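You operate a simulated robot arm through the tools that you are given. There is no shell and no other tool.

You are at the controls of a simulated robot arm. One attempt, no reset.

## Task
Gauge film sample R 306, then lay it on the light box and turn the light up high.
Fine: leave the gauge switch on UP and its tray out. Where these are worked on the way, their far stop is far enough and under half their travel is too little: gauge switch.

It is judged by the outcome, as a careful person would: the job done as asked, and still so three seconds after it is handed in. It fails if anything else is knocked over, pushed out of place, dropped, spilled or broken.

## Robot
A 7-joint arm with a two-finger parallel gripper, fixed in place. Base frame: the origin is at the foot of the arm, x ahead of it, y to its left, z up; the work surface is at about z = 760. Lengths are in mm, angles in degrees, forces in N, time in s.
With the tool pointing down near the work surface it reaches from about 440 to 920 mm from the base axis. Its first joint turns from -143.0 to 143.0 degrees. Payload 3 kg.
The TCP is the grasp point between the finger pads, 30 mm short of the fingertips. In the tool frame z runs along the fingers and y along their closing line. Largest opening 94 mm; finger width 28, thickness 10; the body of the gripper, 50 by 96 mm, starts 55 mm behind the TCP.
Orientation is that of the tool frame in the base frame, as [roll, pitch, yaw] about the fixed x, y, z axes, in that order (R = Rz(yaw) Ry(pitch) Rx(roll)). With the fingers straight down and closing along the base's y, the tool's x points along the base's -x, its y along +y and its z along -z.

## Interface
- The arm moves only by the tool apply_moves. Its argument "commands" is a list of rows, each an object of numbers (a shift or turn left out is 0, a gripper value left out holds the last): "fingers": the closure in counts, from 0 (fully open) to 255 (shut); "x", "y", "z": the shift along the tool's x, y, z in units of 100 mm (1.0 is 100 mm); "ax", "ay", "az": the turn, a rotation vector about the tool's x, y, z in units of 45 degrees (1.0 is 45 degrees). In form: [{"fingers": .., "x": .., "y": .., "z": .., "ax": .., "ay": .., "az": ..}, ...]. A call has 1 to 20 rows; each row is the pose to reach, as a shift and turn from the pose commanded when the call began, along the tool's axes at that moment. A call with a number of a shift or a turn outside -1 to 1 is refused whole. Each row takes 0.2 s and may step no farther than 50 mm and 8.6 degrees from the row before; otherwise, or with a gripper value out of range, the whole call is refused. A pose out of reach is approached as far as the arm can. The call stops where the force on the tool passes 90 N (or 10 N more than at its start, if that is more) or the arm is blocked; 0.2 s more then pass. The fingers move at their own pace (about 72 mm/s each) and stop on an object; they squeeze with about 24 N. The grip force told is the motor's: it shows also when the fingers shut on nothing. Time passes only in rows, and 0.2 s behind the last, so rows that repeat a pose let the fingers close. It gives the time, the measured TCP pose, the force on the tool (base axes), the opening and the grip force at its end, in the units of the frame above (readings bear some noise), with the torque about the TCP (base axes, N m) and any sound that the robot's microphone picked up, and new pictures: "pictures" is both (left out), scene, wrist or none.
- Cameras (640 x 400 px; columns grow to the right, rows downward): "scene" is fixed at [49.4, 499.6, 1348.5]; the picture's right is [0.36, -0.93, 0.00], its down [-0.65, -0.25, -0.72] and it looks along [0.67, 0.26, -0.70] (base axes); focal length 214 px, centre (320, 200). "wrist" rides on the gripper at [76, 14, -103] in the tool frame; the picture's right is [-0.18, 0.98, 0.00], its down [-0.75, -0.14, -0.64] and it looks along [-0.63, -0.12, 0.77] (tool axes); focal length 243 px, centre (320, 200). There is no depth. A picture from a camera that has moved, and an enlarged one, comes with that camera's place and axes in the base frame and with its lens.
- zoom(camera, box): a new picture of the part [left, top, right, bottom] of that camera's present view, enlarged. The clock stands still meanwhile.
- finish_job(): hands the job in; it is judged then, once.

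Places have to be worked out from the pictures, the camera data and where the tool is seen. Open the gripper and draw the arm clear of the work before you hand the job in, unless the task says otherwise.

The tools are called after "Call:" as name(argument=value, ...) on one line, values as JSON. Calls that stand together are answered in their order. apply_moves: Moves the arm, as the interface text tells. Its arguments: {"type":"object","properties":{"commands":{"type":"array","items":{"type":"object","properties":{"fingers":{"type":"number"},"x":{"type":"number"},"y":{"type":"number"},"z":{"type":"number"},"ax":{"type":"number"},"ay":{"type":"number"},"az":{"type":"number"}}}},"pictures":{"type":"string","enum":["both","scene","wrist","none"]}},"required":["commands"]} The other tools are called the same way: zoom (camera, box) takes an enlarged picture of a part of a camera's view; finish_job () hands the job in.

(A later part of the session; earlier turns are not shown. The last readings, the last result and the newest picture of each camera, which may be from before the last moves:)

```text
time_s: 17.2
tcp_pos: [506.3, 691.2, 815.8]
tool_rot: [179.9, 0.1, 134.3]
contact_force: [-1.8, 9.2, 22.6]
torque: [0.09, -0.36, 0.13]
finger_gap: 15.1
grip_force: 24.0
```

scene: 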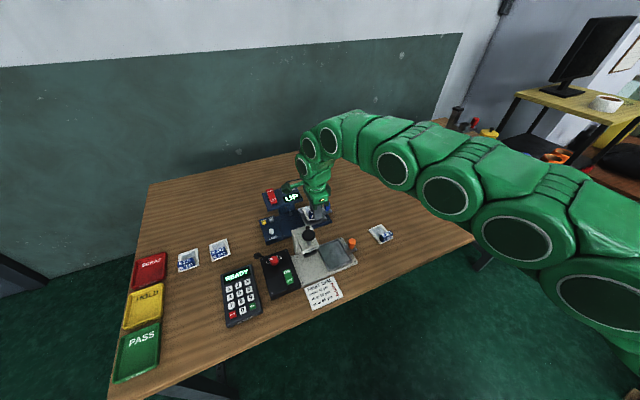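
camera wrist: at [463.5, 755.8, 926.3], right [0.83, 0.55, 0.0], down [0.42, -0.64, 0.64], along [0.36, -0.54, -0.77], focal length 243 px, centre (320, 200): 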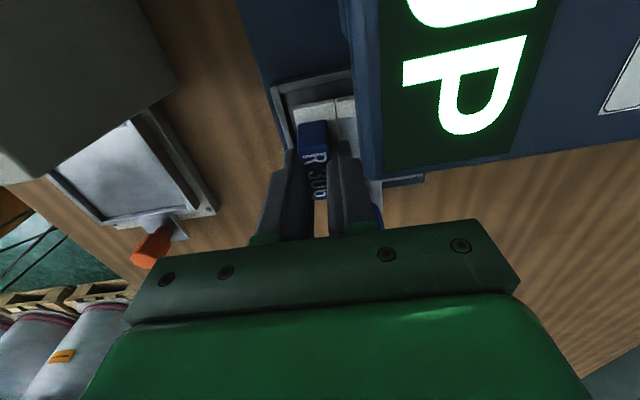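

Call:
apply_moves(commands=[{"z": 0.0}])

Call:
zoom(camera="wrist", box=[240, 40, 480, 220])

Call:
zoom(camera="scene", box=[280, 180, 340, 240])

```text
time_s: 17.6
tcp_pos: [506.6, 690.9, 816.6]
tool_rot: [180.0, 0.1, 134.4]
contact_force: [-1.5, 4.0, 23.2]
torque: [-0.06, -0.42, 0.1]
finger_gap: 15.1
grip_force: 24.2
camera wrist: at [463.5, 755.6, 919.6], right [0.83, 0.55, 0.0], down [0.42, -0.64, 0.64], along [0.36, -0.54, -0.77], focal length 243 px, centre (320, 200)
```

scene: 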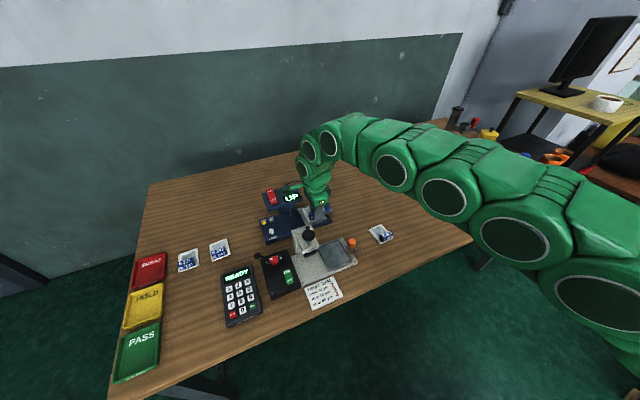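
wrist: 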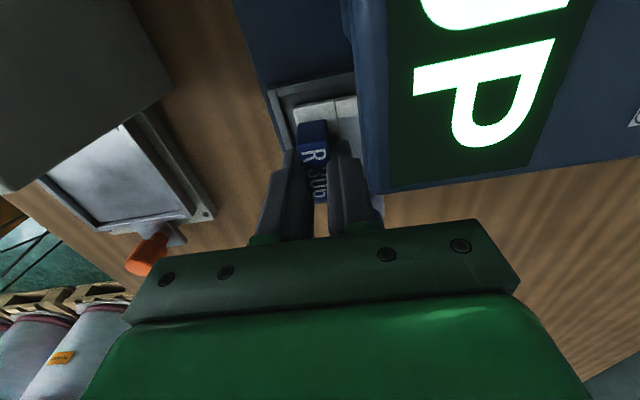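

```text
2.22 times, centred on (360, 130) of wrist
camera zoom: at [463.5, 755.6, 919.6], right [0.83, 0.55, 0.0], down [0.42, -0.64, 0.64], along [0.36, -0.54, -0.77], focal length 539 px, centre (231, 356)
```

zoom: 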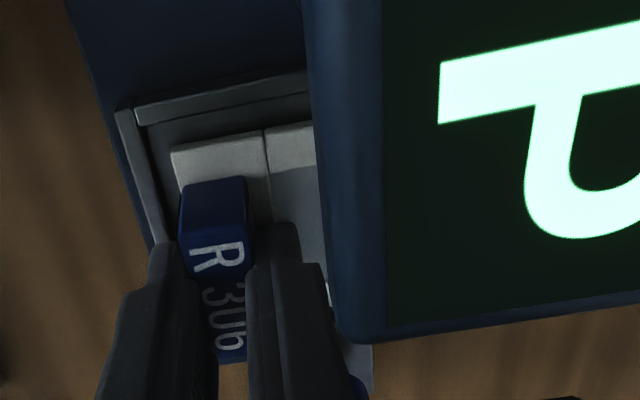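

```text
6.67 times, centred on (310, 210) of scene
camera zoom: at [49.4, 499.6, 1348.5], right [0.36, -0.93, 0.0], down [-0.65, -0.25, -0.72], along [0.67, 0.26, -0.7], focal length 1430 px, centre (387, 133)
```

zoom: 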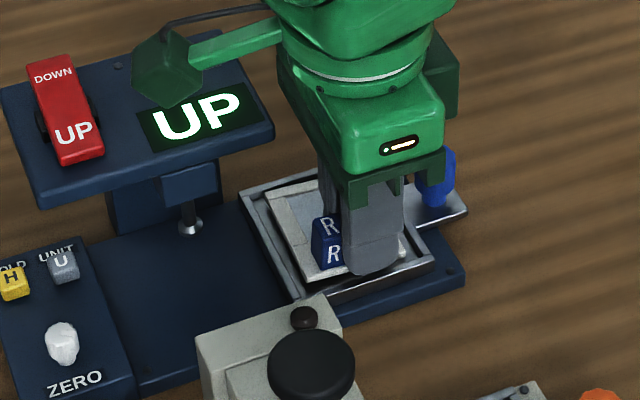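

The card is in the tray but sits close to the handle-side rim (bigger gap on the inner side). I raise 4 mm, shift 3 mm inward, and lower again.

Call:
apply_moves(commands=[{"z": -0.04}, {"z": -0.04, "x": 0.03}, {"z": -0.02, "x": 0.03}, {"z": 0.0, "x": 0.03}, {"z": 0.0, "x": 0.03}])

Call:
zoom(camera="wrist", box=[260, 60, 400, 220])

Call:
zoom(camera="scene", box=[295, 190, 335, 230])

```text
time_s: 18.8
tcp_pos: [504.7, 692.7, 816.8]
tool_rot: [-179.9, 0.1, 134.4]
contact_force: [-0.9, -1.4, 11.2]
torque: [-0.13, -0.27, -0.05]
finger_gap: 14.8
grip_force: 23.8
camera wrist: at [461.6, 758.8, 919.8], right [0.83, 0.55, 0.0], down [0.42, -0.64, 0.64], along [0.36, -0.54, -0.77], focal length 243 px, centre (320, 200)
```

scene: 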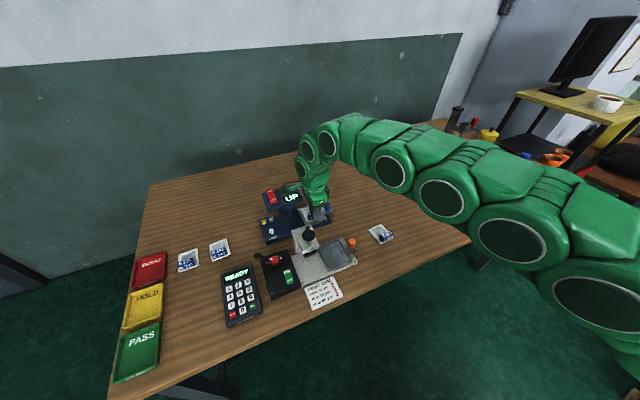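
wrist: 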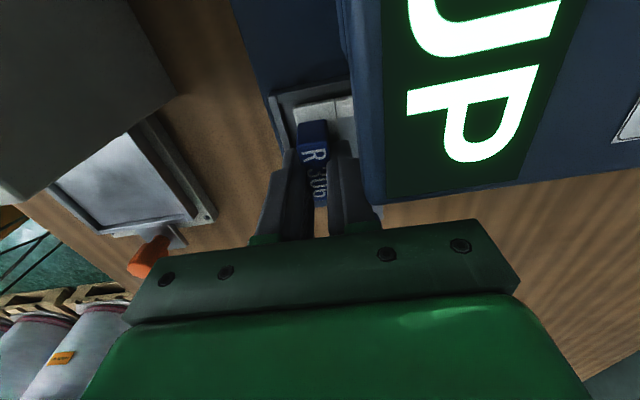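

```text
2.50 times, centred on (330, 140) of wrist
camera zoom: at [461.6, 758.8, 919.8], right [0.83, 0.55, 0.0], down [0.42, -0.64, 0.64], along [0.36, -0.54, -0.77], focal length 606 px, centre (295, 350)
```

zoom: 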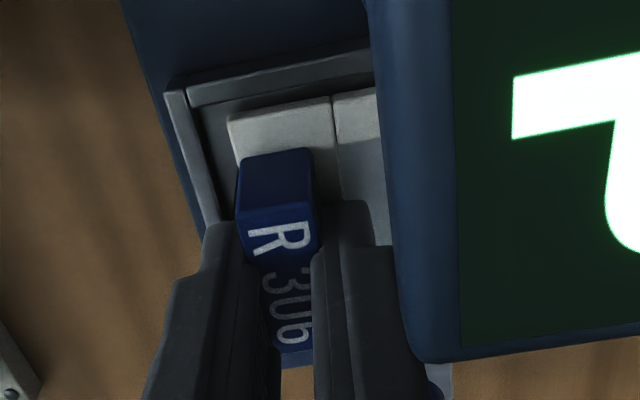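

```text
10.00 times, centred on (315, 210) of scene
camera zoom: at [49.4, 499.6, 1348.5], right [0.36, -0.93, 0.0], down [-0.65, -0.25, -0.72], along [0.67, 0.26, -0.7], focal length 2145 px, centre (370, 100)
```

zoom: 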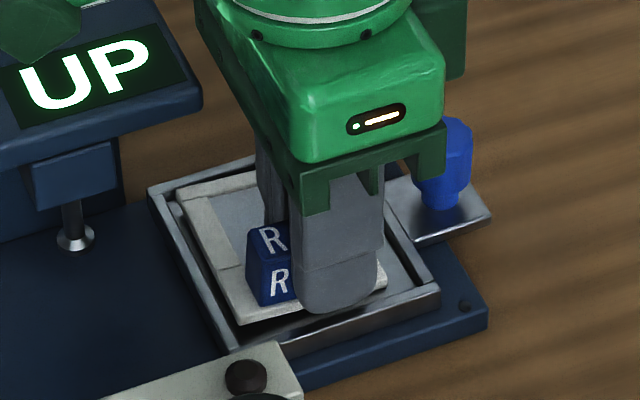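

The card is inside the tray with gaps all around. I open the fingers slightly, keeping the tips above the rim, and lift straight up.

Call:
apply_moves(commands=[{"fingers": 198}, {"fingers": 195}, {"fingers": 195, "z": -0.05}, {"z": -0.15}, {"z": -0.3}, {"z": -0.6}, {"z": -0.9}])

Call:
zoom(camera="scene", box=[255, 170, 345, 240])

Call:
zoom(camera="wrist", box=[240, 0, 480, 220])

```text
time_s: 20.4
tcp_pos: [506.1, 692.6, 907.0]
tool_rot: [180.0, 0.1, 134.3]
contact_force: [0.4, -0.1, 0.6]
torque: [0.01, -0.04, 0.01]
finger_gap: 22.4
grip_force: 0.1
camera wrist: at [462.8, 758.1, 1009.7], right [0.83, 0.55, 0.0], down [0.42, -0.64, 0.64], along [0.36, -0.53, -0.77], focal length 243 px, centre (320, 200)
```

scene: 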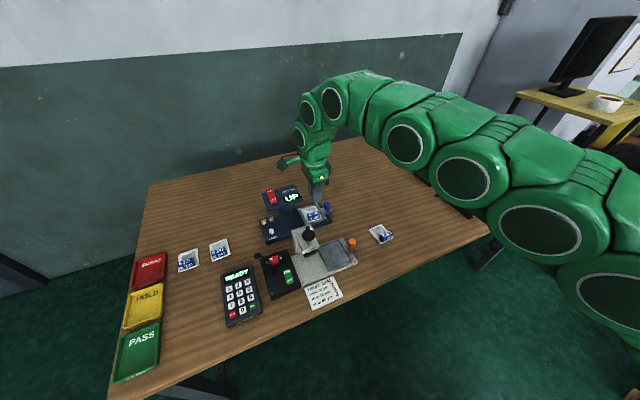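
wrist: 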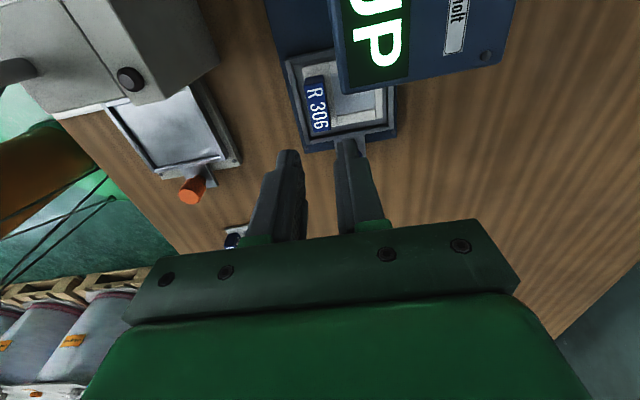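

```text
5.71 times, centred on (300, 205) of scene
camera zoom: at [49.4, 499.6, 1348.5], right [0.36, -0.93, 0.0], down [-0.65, -0.25, -0.72], along [0.67, 0.26, -0.7], focal length 1226 px, centre (434, 171)
```

zoom: 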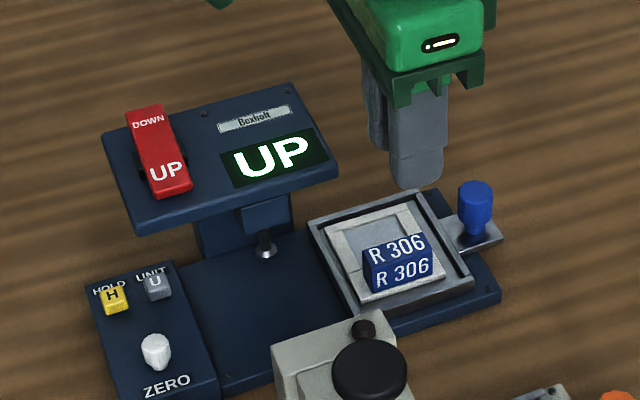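

```text
1.82 times, centred on (360, 110) of wrist
camera zoom: at [462.8, 758.1, 1009.7], right [0.83, 0.55, 0.0], down [0.42, -0.64, 0.64], along [0.36, -0.53, -0.77], focal length 441 px, centre (247, 364)
```

zoom: 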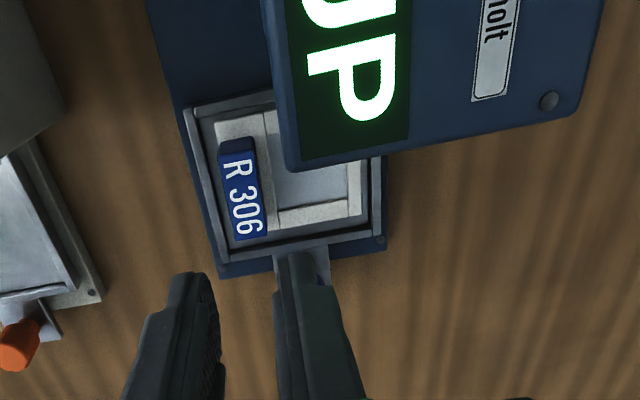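

R 306 lies flat in the tray. Next I must push the tray in by its blue post, at about tool (-53, 25) from here; I move over it and look.

Call:
apply_moves(commands=[{"fingers": 119, "x": -0.3, "y": 0.13}, {"x": -0.6, "y": 0.26}, {"x": -0.6, "y": 0.26}])

Call:
zoom(camera="wrist", box=[240, 40, 480, 220])

Call:
zoom(camera="scene", box=[275, 170, 345, 240])

```text
time_s: 21.2
tcp_pos: [566.3, 668.1, 906.5]
tool_rot: [-179.8, 0.2, 134.3]
contact_force: [-0.7, -0.5, -0.2]
torque: [0.01, -0.02, 0.03]
finger_gap: 50.0
grip_force: 0.0
camera wrist: at [523.4, 733.3, 1009.5], right [0.83, 0.55, 0.0], down [0.42, -0.64, 0.64], along [0.36, -0.54, -0.77], focal length 243 px, centre (320, 200)
```

scene: 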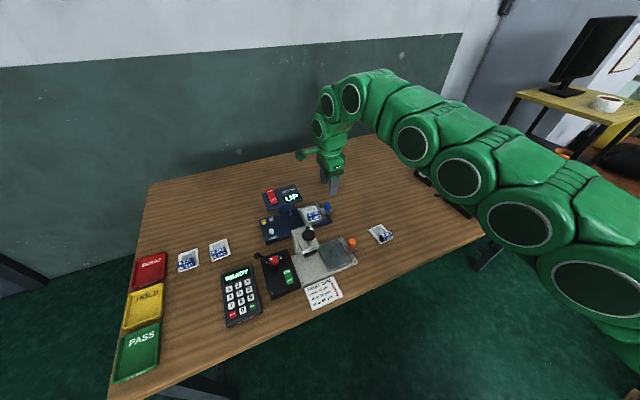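
wrist: 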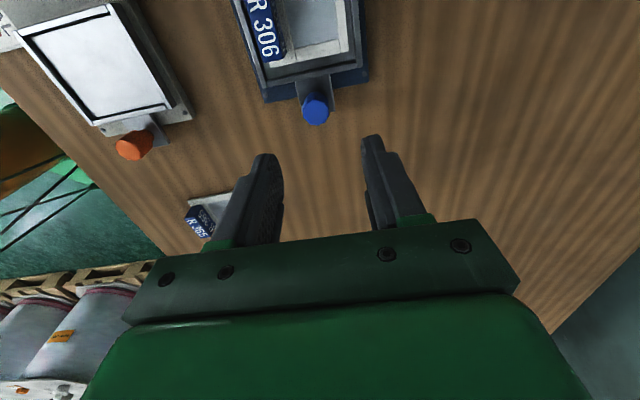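

```text
2.22 times, centred on (360, 130) of wrist
camera zoom: at [523.4, 733.3, 1009.5], right [0.83, 0.55, 0.0], down [0.42, -0.64, 0.64], along [0.36, -0.54, -0.77], focal length 539 px, centre (231, 356)
```

zoom: 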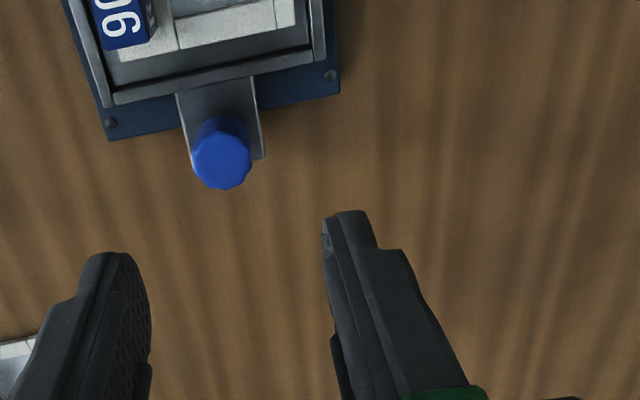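

```text
5.71 times, centred on (310, 205) of scene
camera zoom: at [49.4, 499.6, 1348.5], right [0.36, -0.93, 0.0], down [-0.65, -0.25, -0.72], along [0.67, 0.26, -0.7], focal length 1226 px, centre (377, 171)
```

zoom: 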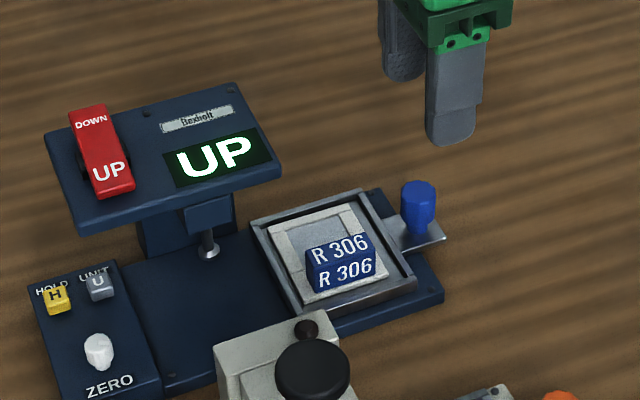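

The post is at tool (5, -1), its top near z 815. I lower to TCP z≈828 with the post toward the fingers' front edge and grip it.

Call:
apply_moves(commands=[{"x": -0.02, "y": -0.012, "z": 0.25}, {"x": -0.02, "y": -0.012, "z": 0.5}, {"x": -0.02, "y": -0.012, "z": 0.65}, {"x": -0.02, "y": -0.012, "z": 0.78}])

Call:
zoom(camera="wrist", box=[240, 40, 480, 220])

Call:
zoom(camera="scene", box=[275, 170, 345, 240])

```text
time_s: 22.2
tcp_pos: [565.5, 666.2, 829.9]
tool_rot: [-180.0, 0.1, 134.3]
contact_force: [0.3, 0.0, 0.0]
torque: [0.01, -0.03, 0.01]
finger_gap: 50.2
grip_force: 0.1
camera wrist: at [522.5, 732.3, 932.7], right [0.83, 0.55, 0.0], down [0.42, -0.64, 0.64], along [0.36, -0.53, -0.77], focal length 243 px, centre (320, 200)
```

scene: 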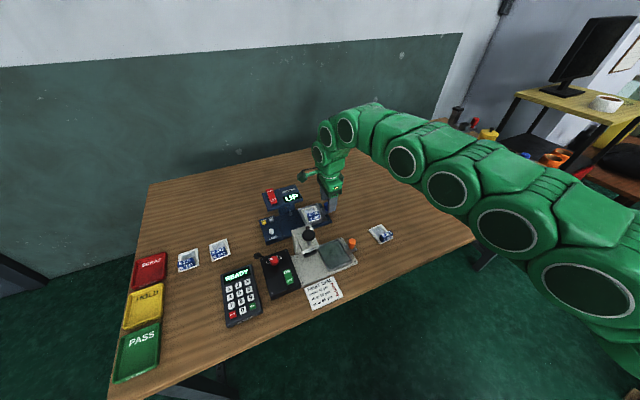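
wrist: 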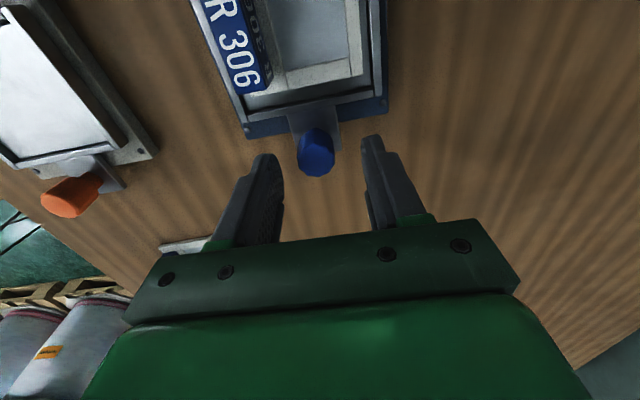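

```text
2.22 times, centred on (360, 130) of wrist
camera zoom: at [522.5, 732.3, 932.7], right [0.83, 0.55, 0.0], down [0.42, -0.64, 0.64], along [0.36, -0.53, -0.77], focal length 539 px, centre (231, 356)
```

zoom: 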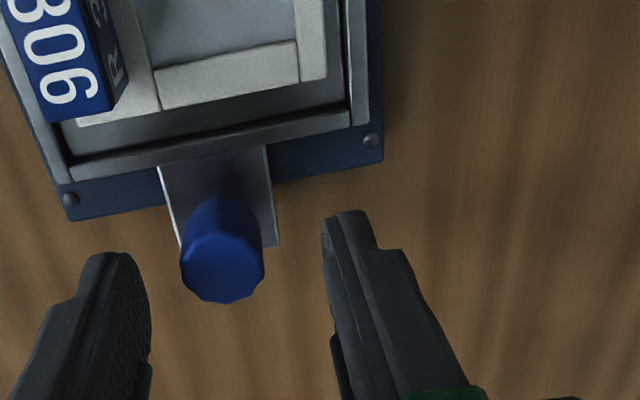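

```text
5.71 times, centred on (310, 205) of scene
camera zoom: at [49.4, 499.6, 1348.5], right [0.36, -0.93, 0.0], down [-0.65, -0.25, -0.72], along [0.67, 0.26, -0.7], focal length 1226 px, centre (377, 171)
```

zoom: 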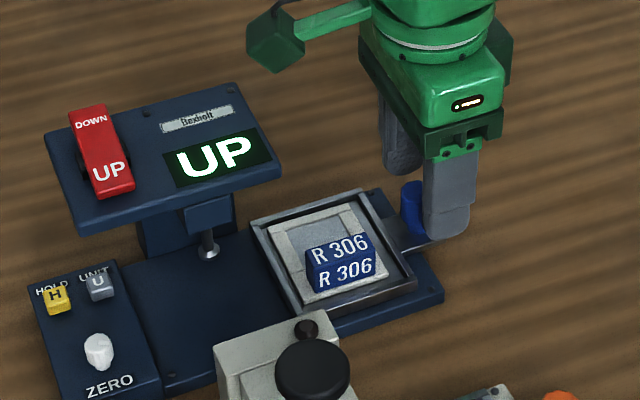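

Post top about z 813, well centred. I lower 3 mm more and close on it.

Call:
apply_moves(commands=[{"z": 0.03}, {"z": 0.03, "fingers": 255}, {"z": 0.03}, {"z": 0.03}, {"z": 0.03}], pictures="none")

Call:
apply_moves(commands=[{"x": 0.05}, {"x": 0.1}, {"x": 0.15}, {"x": 0.2}])

Call:
zoom(camera="scene", box=[265, 170, 335, 240])

```text
time_s: 23.4
tcp_pos: [565.0, 665.7, 825.7]
tool_rot: [-179.9, 0.0, 134.3]
contact_force: [-16.2, -15.9, 7.8]
torque: [-0.49, 0.49, 0.1]
finger_gap: 20.6
grip_force: 45.5
```

```text
time_s: 24.4
tcp_pos: [550.3, 680.0, 825.9]
tool_rot: [180.0, 0.2, 134.3]
contact_force: [-14.7, -15.2, 21.8]
torque: [-0.49, 0.47, 0.15]
finger_gap: 20.9
grip_force: 45.1
camera wrist: at [507.7, 745.2, 928.9], right [0.83, 0.55, 0.0], down [0.42, -0.64, 0.64], along [0.36, -0.54, -0.77], focal length 243 px, centre (320, 200)
```

scene: 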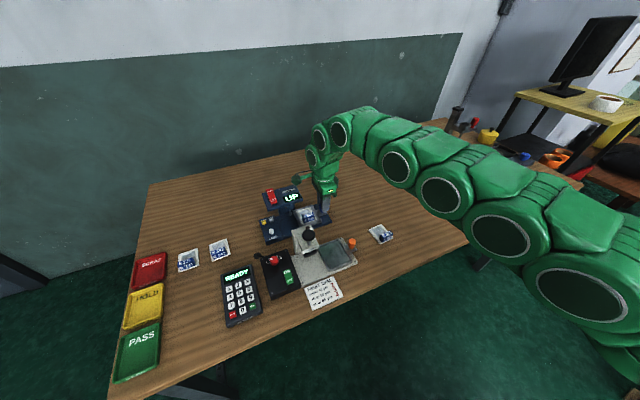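
wrist: 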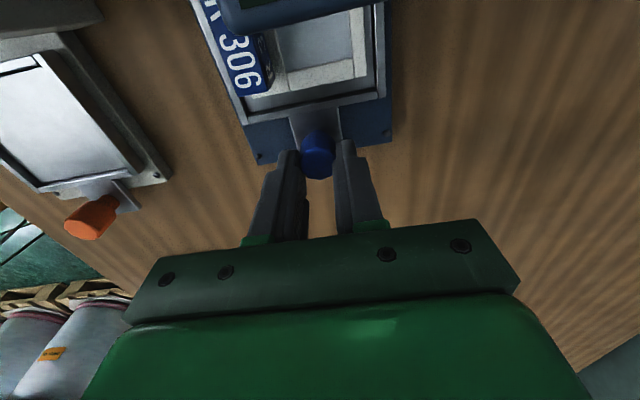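

```text
5.71 times, centred on (300, 205) of scene
camera zoom: at [49.4, 499.6, 1348.5], right [0.36, -0.93, 0.0], down [-0.65, -0.25, -0.72], along [0.67, 0.26, -0.7], focal length 1226 px, centre (434, 171)
```

zoom: 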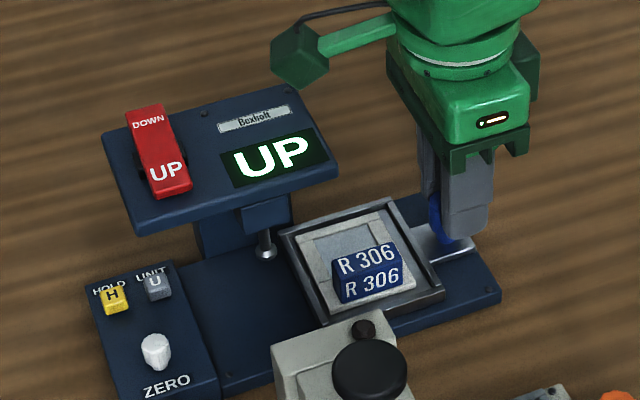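

The tray slides in with the post. A sideways force of ~20 N shows about 1 mm misalignment; I trim y and keep pushing gently.

Call:
apply_moves(commands=[{"y": -0.01, "z": -0.01}, {"x": 0.05, "y": -0.01, "z": -0.01}, {"x": 0.1, "y": -0.01, "z": -0.01}, {"x": 0.15, "y": -0.01, "z": -0.01}, {"x": 0.2, "y": -0.01, "z": -0.01}], pictures="none")

Call:
apply_moves(commands=[{"x": 0.05}, {"x": 0.1}, {"x": 0.14}])

Call:
zoom(camera="scene", box=[265, 170, 335, 240])

```text
time_s: 25.6
tcp_pos: [536.7, 693.1, 825.6]
tool_rot: [-180.0, 0.1, 134.3]
contact_force: [14.3, 13.1, -17.1]
torque: [0.32, -0.5, -0.1]
finger_gap: 20.8
grip_force: 44.8
```

```text
time_s: 26.4
tcp_pos: [526.2, 704.0, 825.7]
tool_rot: [-179.9, 0.1, 134.3]
contact_force: [2.6, 3.0, -22.8]
torque: [-0.08, -0.17, 0.0]
finger_gap: 20.8
grip_force: 45.2
camera wrist: at [483.8, 769.3, 929.0], right [0.83, 0.56, 0.0], down [0.43, -0.64, 0.64], along [0.36, -0.54, -0.77], focal length 243 px, centre (320, 200)
```

scene: 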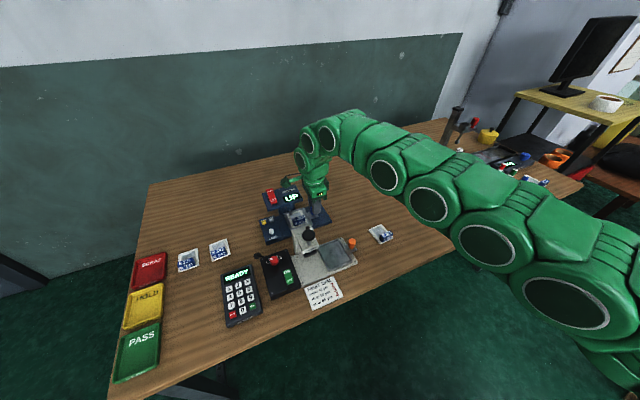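
wrist: 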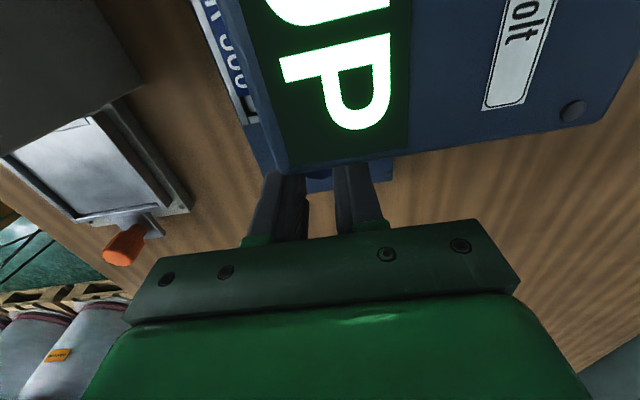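

```text
5.71 times, centred on (300, 205) of scene
camera zoom: at [49.4, 499.6, 1348.5], right [0.36, -0.93, 0.0], down [-0.65, -0.25, -0.72], along [0.67, 0.26, -0.7], focal length 1226 px, centre (434, 171)
```

zoom: 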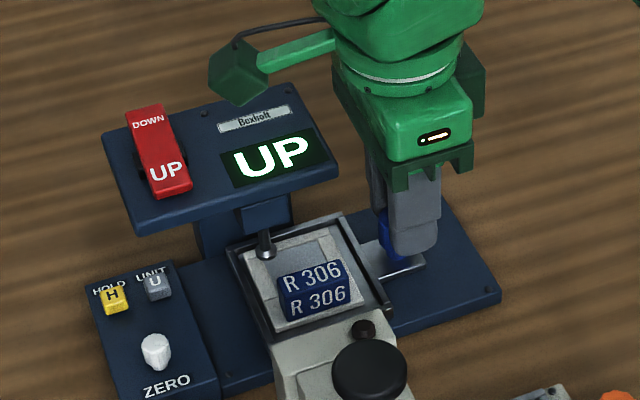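

The tray has moved about 54 mm with the card well seated. I relax the vertical pull slightly and continue in small steps to the stop.

Call:
apply_moves(commands=[{"z": 0.006}, {"x": 0.04, "z": 0.006}, {"x": 0.08, "z": 0.006}, {"x": 0.08, "z": 0.006}], pictures="none")

Call:
apply_moves(commands=[{"x": 0.03}, {"x": 0.06}, {"x": 0.06}])

Call:
zoom(camera="scene", box=[265, 170, 335, 240])

```text
time_s: 27.4
tcp_pos: [521.7, 708.7, 825.8]
tool_rot: [180.0, 0.1, 134.3]
contact_force: [-8.6, -8.8, -10.1]
torque: [-0.28, 0.23, 0.07]
finger_gap: 21.0
grip_force: 44.6
```

```text
time_s: 28.2
tcp_pos: [517.0, 712.3, 825.6]
tool_rot: [-179.9, 0.0, 134.3]
contact_force: [-12.1, -12.3, -3.6]
torque: [-0.37, 0.3, 0.09]
finger_gap: 20.6
grip_force: 45.0
camera wrist: at [474.3, 778.7, 929.1], right [0.83, 0.56, 0.0], down [0.43, -0.64, 0.64], along [0.36, -0.54, -0.77], focal length 243 px, centre (320, 200)
```

scene: 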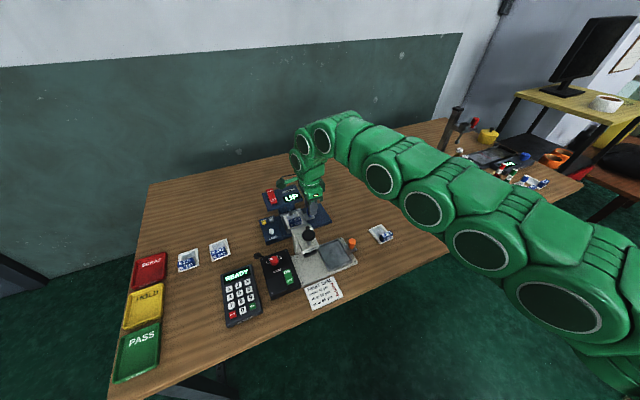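
wrist: 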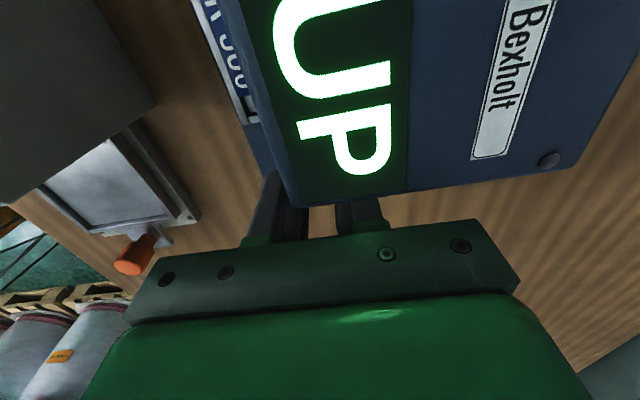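

```text
5.71 times, centred on (300, 205) of scene
camera zoom: at [49.4, 499.6, 1348.5], right [0.36, -0.93, 0.0], down [-0.65, -0.25, -0.72], along [0.67, 0.26, -0.7], focal length 1226 px, centre (434, 171)
```

zoom: 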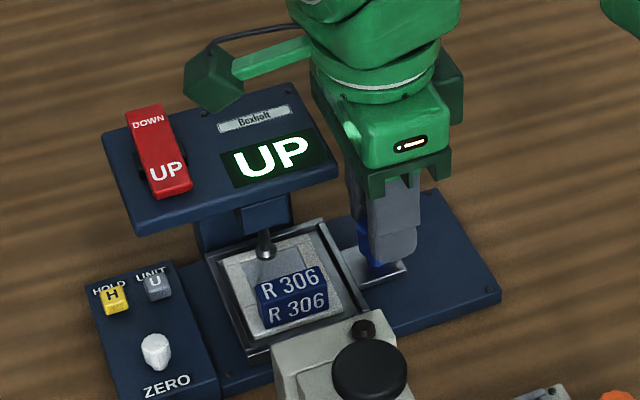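

About 68 mm travelled; the head edge is still about 11 mm ahead of the fingers. I continue in 3 mm steps watching for the stop.

Call:
apply_moves(commands=[{"x": 0.02, "y": -0.005}, {"x": 0.04, "y": -0.005}, {"x": 0.04, "y": -0.005}], pictures="none")

Call:
apply_moves(commands=[{"x": 0.02}, {"x": 0.03}, {"x": 0.03}], pictures="scene")

Call:
zoom(camera="scene", box=[265, 170, 335, 240])

```text
time_s: 29.0
tcp_pos: [514.5, 716.5, 826.4]
tool_rot: [-179.9, 0.1, 134.5]
contact_force: [-8.9, -7.2, -3.8]
torque: [-0.23, 0.3, 0.03]
finger_gap: 20.9
grip_force: 45.1
```

```text
time_s: 29.8
tcp_pos: [512.1, 718.1, 825.0]
tool_rot: [-180.0, 0.1, 134.3]
contact_force: [-5.2, -6.1, 2.5]
torque: [-0.28, 0.15, -0.02]
finger_gap: 20.8
grip_force: 44.9
```

scene: 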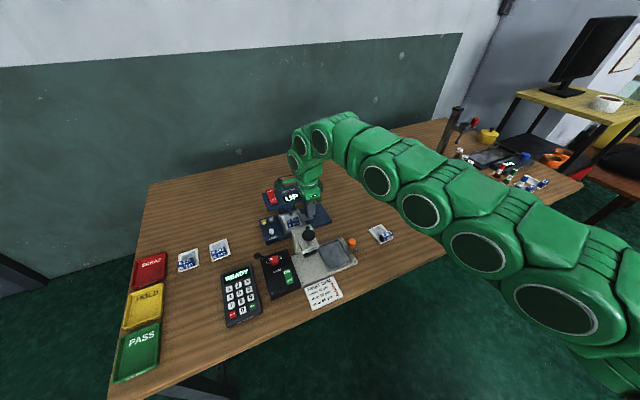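

```text
5.71 times, centred on (300, 205) of scene
camera zoom: at [49.4, 499.6, 1348.5], right [0.36, -0.93, 0.0], down [-0.65, -0.25, -0.72], along [0.67, 0.26, -0.7], focal length 1226 px, centre (434, 171)
```

zoom: 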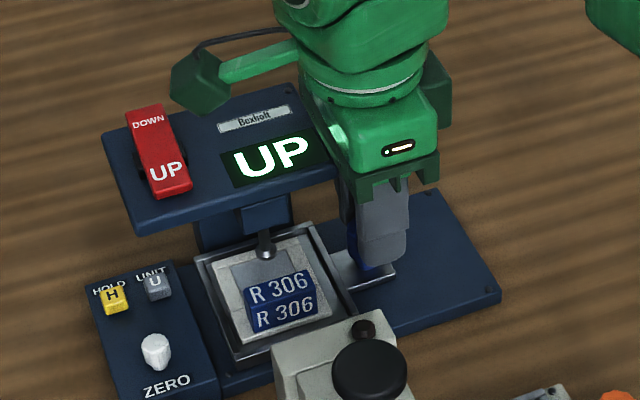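

Call:
apply_moves(commands=[{"x": 0.02}, {"x": 0.02}], pictures="none")

Call:
apply_moves(commands=[{"x": 0.02}, {"x": 0.02}])

Call:
zoom(camera="scene", box=[265, 190, 325, 240])

```text
time_s: 30.4
tcp_pos: [511.6, 719.7, 826.1]
tool_rot: [180.0, 0.2, 134.2]
contact_force: [-1.0, -13.3, 4.9]
torque: [-0.35, 0.11, 0.0]
finger_gap: 20.6
grip_force: 45.0
```

```text
time_s: 31.0
tcp_pos: [511.6, 719.6, 825.9]
tool_rot: [180.0, 0.2, 134.2]
contact_force: [7.2, -33.2, 19.1]
torque: [-1.06, -0.18, 0.1]
finger_gap: 21.0
grip_force: 45.6
camera wrist: at [468.3, 784.9, 928.9], right [0.83, 0.55, 0.0], down [0.42, -0.64, 0.64], along [0.36, -0.54, -0.76], focal length 243 px, centre (320, 200)
```

scene: 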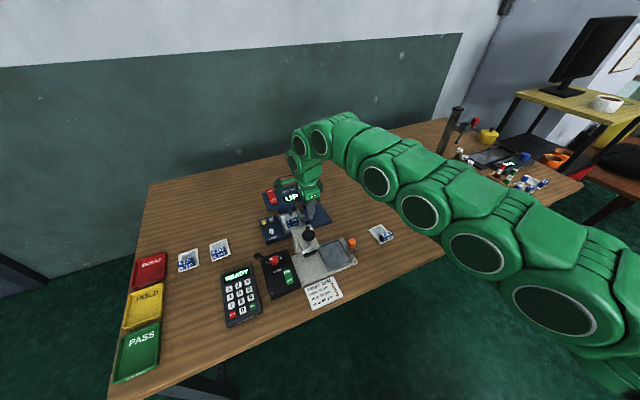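
wrist: 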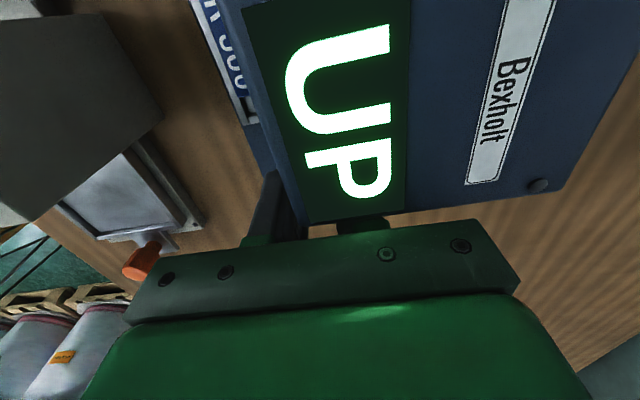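

```text
8.00 times, centred on (295, 215) of scene
camera zoom: at [49.4, 499.6, 1348.5], right [0.36, -0.93, 0.0], down [-0.65, -0.25, -0.72], along [0.67, 0.26, -0.7], focal length 1716 px, centre (520, 80)
```

zoom: 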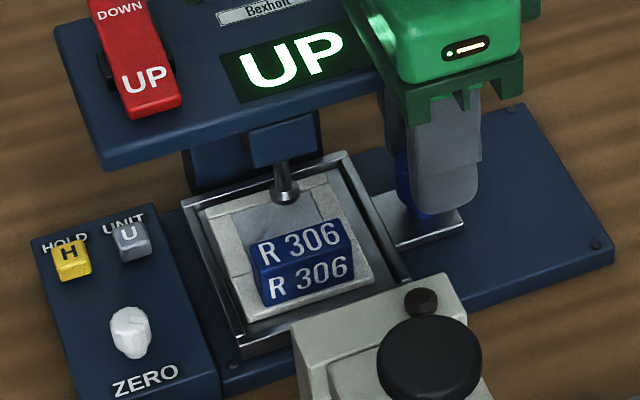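

Resistance of ~30 N now: either the tray's stop or a finger near the head edge. The probe is over the film's centre; to be sure, I release, back off, and push the post from behind with closed fingers.

Call:
apply_moves(commands=[{"x": -0.03}, {"x": -0.03, "fingers": 140}, {"x": -0.03}, {"x": -0.03}, {"x": -0.2}, {"x": -0.45}, {"x": -0.45, "fingers": 255}, {"x": -0.45}, {"x": -0.45}])

Call:
zoom(camera="scene", box=[265, 180, 335, 240])

```text
time_s: 33.0
tcp_pos: [539.9, 689.1, 826.4]
tool_rot: [179.9, 0.1, 134.3]
contact_force: [0.5, -0.2, -0.9]
torque: [-0.01, 0.0, 0.01]
finger_gap: 0.1
grip_force: 23.7
camera wrist: at [497.5, 754.6, 929.9], right [0.83, 0.55, 0.0], down [0.42, -0.64, 0.64], along [0.36, -0.54, -0.77], focal length 243 px, centre (320, 200)
```

scene: 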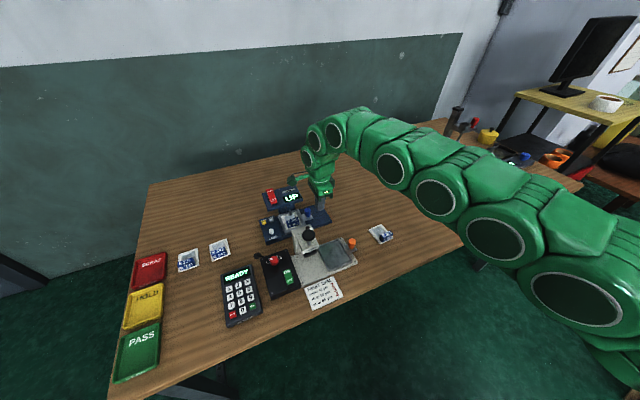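
wrist: 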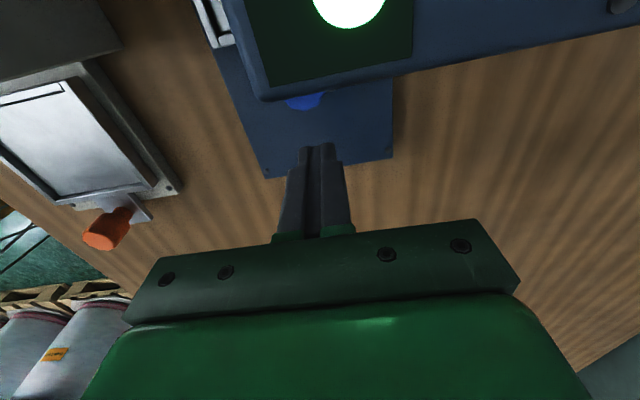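

```text
6.67 times, centred on (300, 210) of scene
camera zoom: at [49.4, 499.6, 1348.5], right [0.36, -0.93, 0.0], down [-0.65, -0.25, -0.72], along [0.67, 0.26, -0.7], focal length 1430 px, centre (453, 133)
```

zoom: 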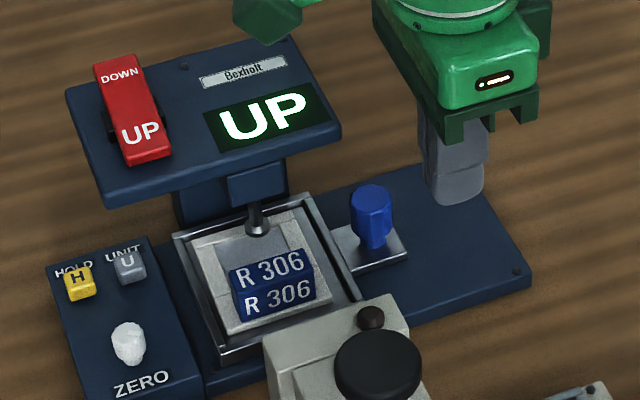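

Call:
apply_moves(commands=[{"x": 0.1}, {"x": 0.2}, {"x": 0.23}, {"x": 0.25}, {"x": 0.27}, {"x": 0.27}], pictures="none")

Call:
apply_moves(commands=[{"x": 0.02}, {"x": 0.02}], pictures="scene")

Call:
zoom(camera="scene", box=[265, 180, 335, 240])

```text
time_s: 34.4
tcp_pos: [525.9, 706.7, 825.0]
tool_rot: [-180.0, 0.3, 134.0]
contact_force: [26.1, -37.3, 6.0]
torque: [-1.1, -0.64, 0.17]
finger_gap: 0.1
grip_force: 24.1
```

```text
time_s: 35.0
tcp_pos: [525.5, 706.5, 824.5]
tool_rot: [-179.9, 0.5, 134.0]
contact_force: [38.2, -55.0, 0.6]
torque: [-1.65, -0.95, 0.23]
finger_gap: 0.0
grip_force: 23.4
```

scene: 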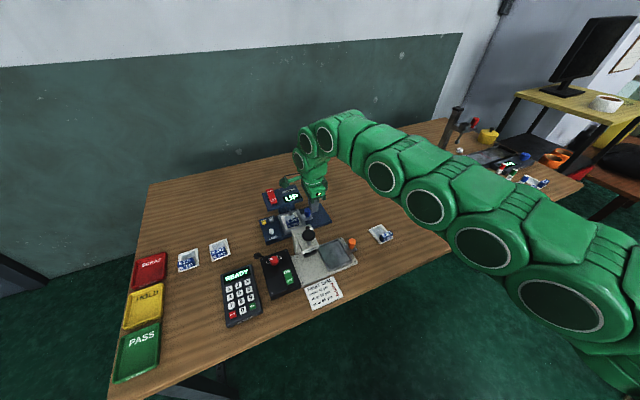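

```text
6.67 times, centred on (300, 210) of scene
camera zoom: at [49.4, 499.6, 1348.5], right [0.36, -0.93, 0.0], down [-0.65, -0.25, -0.72], along [0.67, 0.26, -0.7], focal length 1430 px, centre (453, 133)
```

zoom: 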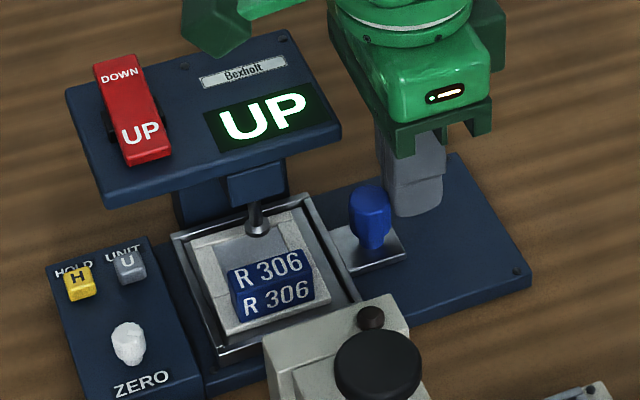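

The tray is firmly at its inner stop (67 N, no more motion). I back off, lift, and go toward the red rocker switch on the gauge head.

Call:
apply_moves(commands=[{"x": -0.15}, {"x": -0.2, "z": -0.3}, {"x": -0.2, "z": -0.75}, {"x": -0.2, "z": -1.0}], pictures="none")

Call:
apply_moves(commands=[{"x": 0.3, "z": -0.3}, {"x": 0.7, "z": -0.4}, {"x": 1.0, "z": -0.4}, {"x": 1.0, "z": -0.4}])

Call:
zoom(camera="wrist", box=[240, 0, 560, 200])

```text
time_s: 36.0
tcp_pos: [534.6, 695.8, 925.7]
tool_rot: [-179.8, 0.1, 134.4]
contact_force: [0.2, -0.6, 0.5]
torque: [0.0, 0.01, 0.02]
finger_gap: 0.0
grip_force: 24.3
```

```text
time_s: 37.0
tcp_pos: [463.5, 739.8, 961.6]
tool_rot: [-179.9, 0.1, 134.3]
contact_force: [-0.8, 0.2, -0.3]
torque: [-0.01, -0.08, 0.04]
finger_gap: 0.0
grip_force: 24.0
out of reach, approached as far as the arm can: row 2, 3, 4
camera wrist: at [420.7, 804.5, 1065.3], right [0.83, 0.56, 0.0], down [0.42, -0.64, 0.64], along [0.36, -0.54, -0.77], focal length 243 px, centre (320, 200)
```

scene: 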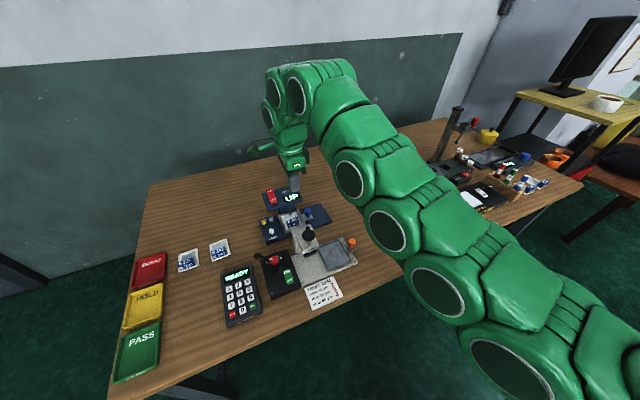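
wrist: 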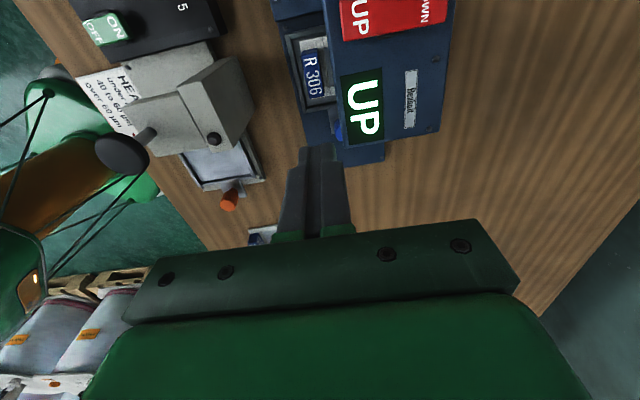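

```text
2.00 times, centred on (400, 100) of wrist
camera zoom: at [420.7, 804.5, 1065.3], right [0.83, 0.56, 0.0], down [0.42, -0.64, 0.64], along [0.36, -0.54, -0.77], focal length 485 px, centre (160, 400)
```

zoom: 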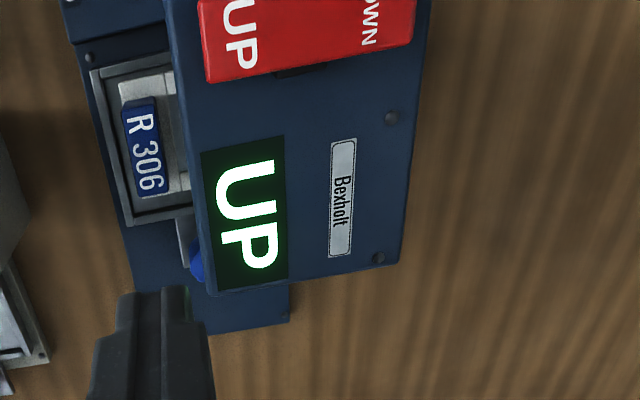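

The rocker's DOWN end is near (474, 838, ~888), beyond the straight-down reach, so I tilt the tool about 30° outward along the rocker's axis and hover above that end with closed fingers.

Call:
apply_moves(commands=[{"ax": -0.17}, {"ax": -0.34}, {"ax": -0.51}, {"ax": -0.667}, {"x": 0.2, "y": 0.2, "z": 0.05, "ax": -0.667}, {"x": 0.44, "y": 0.4, "z": 0.1, "ax": -0.667}, {"x": 0.44, "y": 0.4, "z": 0.1, "ax": -0.667}])

Call:
zoom(camera="scene", box=[240, 150, 320, 220])

Call:
zoom(camera="wrist", box=[240, 0, 480, 200])

```text
time_s: 37.9
tcp_pos: [716.1, 525.2, 956.8]
tool_rot: [153.2, 0.8, 111.7]
contact_force: [0.5, -0.2, 0.4]
torque: [0.02, 0.01, -0.02]
finger_gap: 0.1
grip_force: 23.9
stopped in row 4: the arm was blocked; the commanded pose is now the measured one
camera wrist: at [656.7, 585.0, 1054.5], right [0.88, 0.16, 0.45], down [-0.11, -0.85, 0.52], along [0.46, -0.51, -0.73], focal length 243 px, centre (320, 200)
```

scene: 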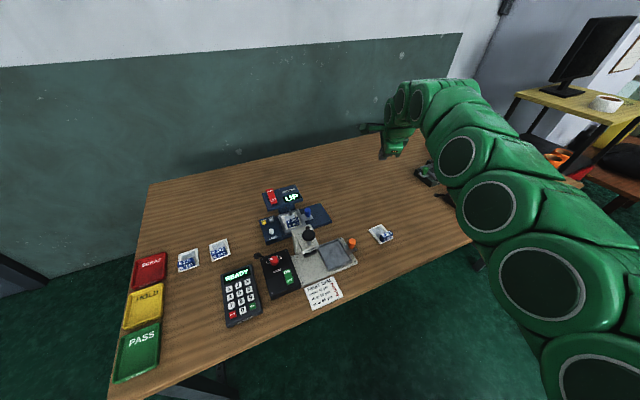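
wrist: 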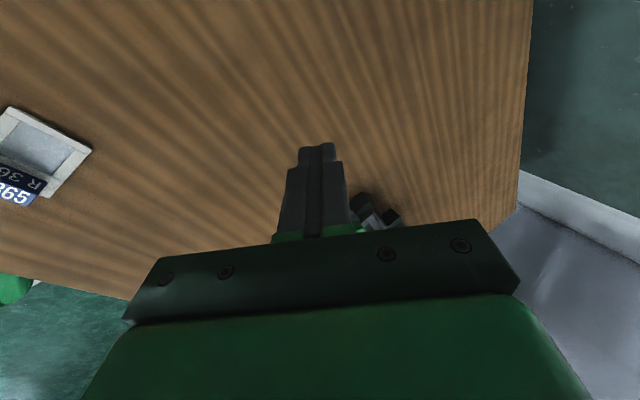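

```text
5.71 times, centred on (280, 185) of scene
camera zoom: at [49.4, 499.6, 1348.5], right [0.36, -0.93, 0.0], down [-0.65, -0.25, -0.72], along [0.67, 0.26, -0.7], focal length 1226 px, centre (549, 286)
```

zoom: 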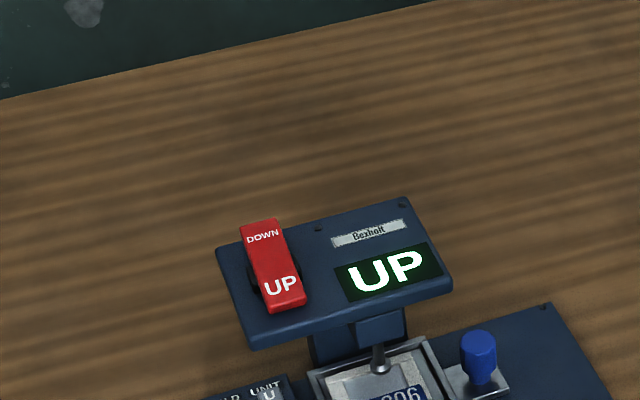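

```text
2.00 times, centred on (360, 100) of wrist
camera zoom: at [656.7, 585.0, 1054.5], right [0.88, 0.16, 0.45], down [-0.11, -0.85, 0.52], along [0.46, -0.51, -0.73], focal length 485 px, centre (240, 400)
```

zoom: 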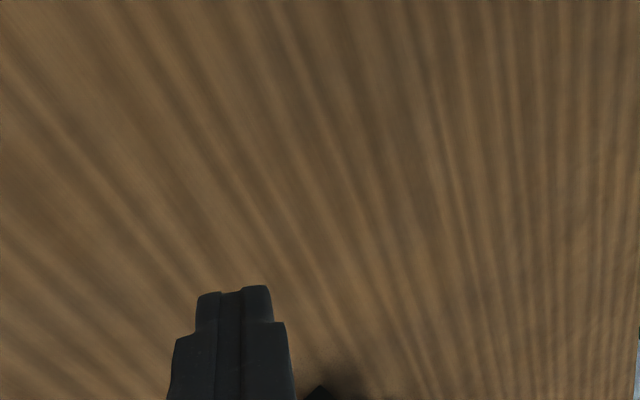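

The arm swung back to (716, 525) while re-solving (all objects still look in place). It is now tilted 27°; I rotate it around the base axis in small arcs back toward the switch, keeping the tilt.

Call:
apply_moves(commands=[{"x": 0.447, "y": -0.115, "z": -0.058, "ay": 0.0301, "az": -0.0595}, {"x": 0.886, "y": -0.251, "z": -0.127, "ay": 0.0601, "az": -0.119}], pictures="none")

Call:
zoom(camera="scene", box=[230, 160, 430, 290])

```text
time_s: 38.7
tcp_pos: [710.2, 537.6, 956.4]
tool_rot: [153.0, 0.9, 112.3]
contact_force: [-0.2, 0.4, -0.1]
torque: [-0.03, 0.01, 0.04]
finger_gap: 0.0
grip_force: 23.7
stopped in row 2: the arm was blocked; the commanded pose is now the measured one
```

```text
3.08 times, centred on (330, 225) of scene
camera zoom: at [49.4, 499.6, 1348.5], right [0.36, -0.93, 0.0], down [-0.65, -0.25, -0.72], along [0.67, 0.26, -0.7], focal length 660 px, centre (289, 123)
```

zoom: 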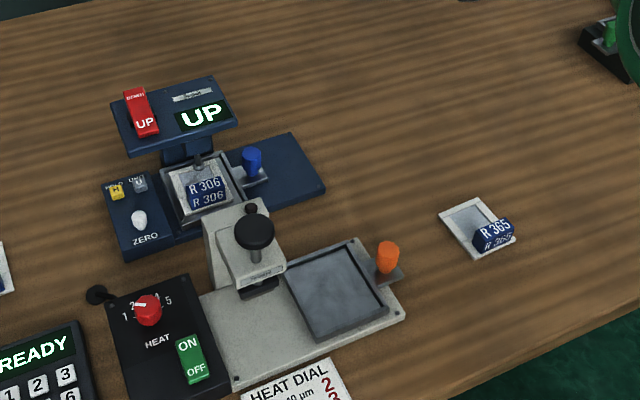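

Call:
apply_moves(commands=[{"x": -0.1, "z": -0.2}, {"x": -0.1, "z": -0.2}])

Call:
zoom(camera="scene", box=[330, 60, 640, 400])

```text
time_s: 39.5
tcp_pos: [730.9, 489.1, 971.2]
tool_rot: [153.5, 1.0, 109.5]
contact_force: [-0.7, 0.5, -0.7]
torque: [0.0, -0.04, -0.01]
finger_gap: 0.1
grip_force: 24.1
stopped in row 2: the arm was blocked; the commanded pose is now the measured one
camera wrist: at [672.7, 553.2, 1068.6], right [0.89, 0.13, 0.44], down [-0.14, -0.84, 0.53], along [0.44, -0.53, -0.73], focal length 243 px, centre (320, 200)
```

scene: 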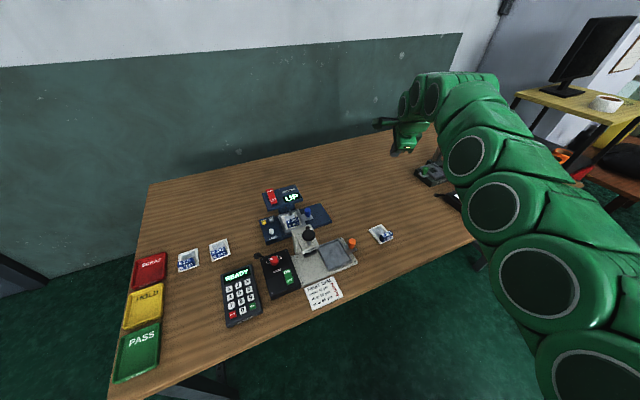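
wrist: 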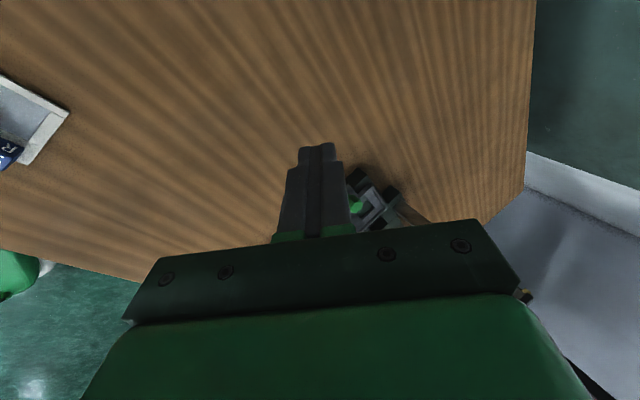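

```text
1.18 times, centred on (485, 230) of scene
camera zoom: at [49.4, 499.6, 1348.5], right [0.36, -0.93, 0.0], down [-0.65, -0.25, -0.72], along [0.67, 0.26, -0.7], focal length 252 px, centre (126, 165)
```

zoom: 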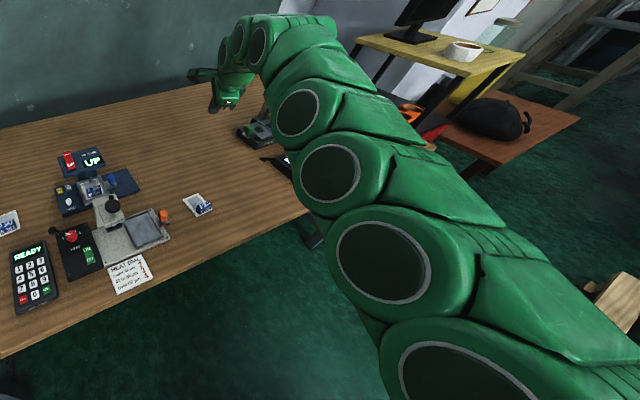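

The arm moved oddly (lagging or redundant joint motion). I hold the pose for a moment to see whether it settles.

Call:
apply_moves(commands=[{"x": 0}, {"x": 0}, {"x": 0}, {"x": 0}], pictures="scene")

```text
time_s: 40.5
tcp_pos: [729.4, 488.4, 970.9]
tool_rot: [153.4, 1.1, 109.5]
contact_force: [-0.5, 0.0, -0.4]
torque: [-0.04, 0.02, -0.01]
finger_gap: 0.0
grip_force: 23.8
```

scene: 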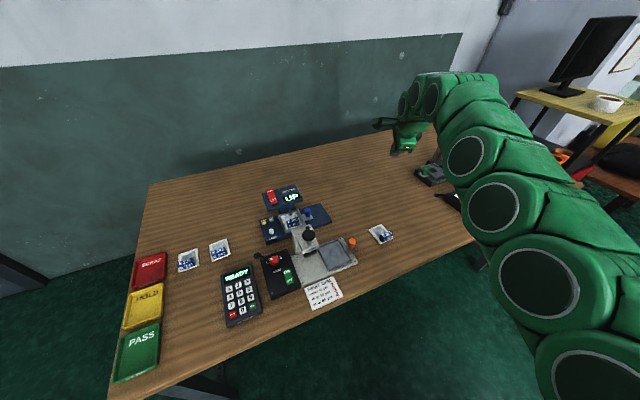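

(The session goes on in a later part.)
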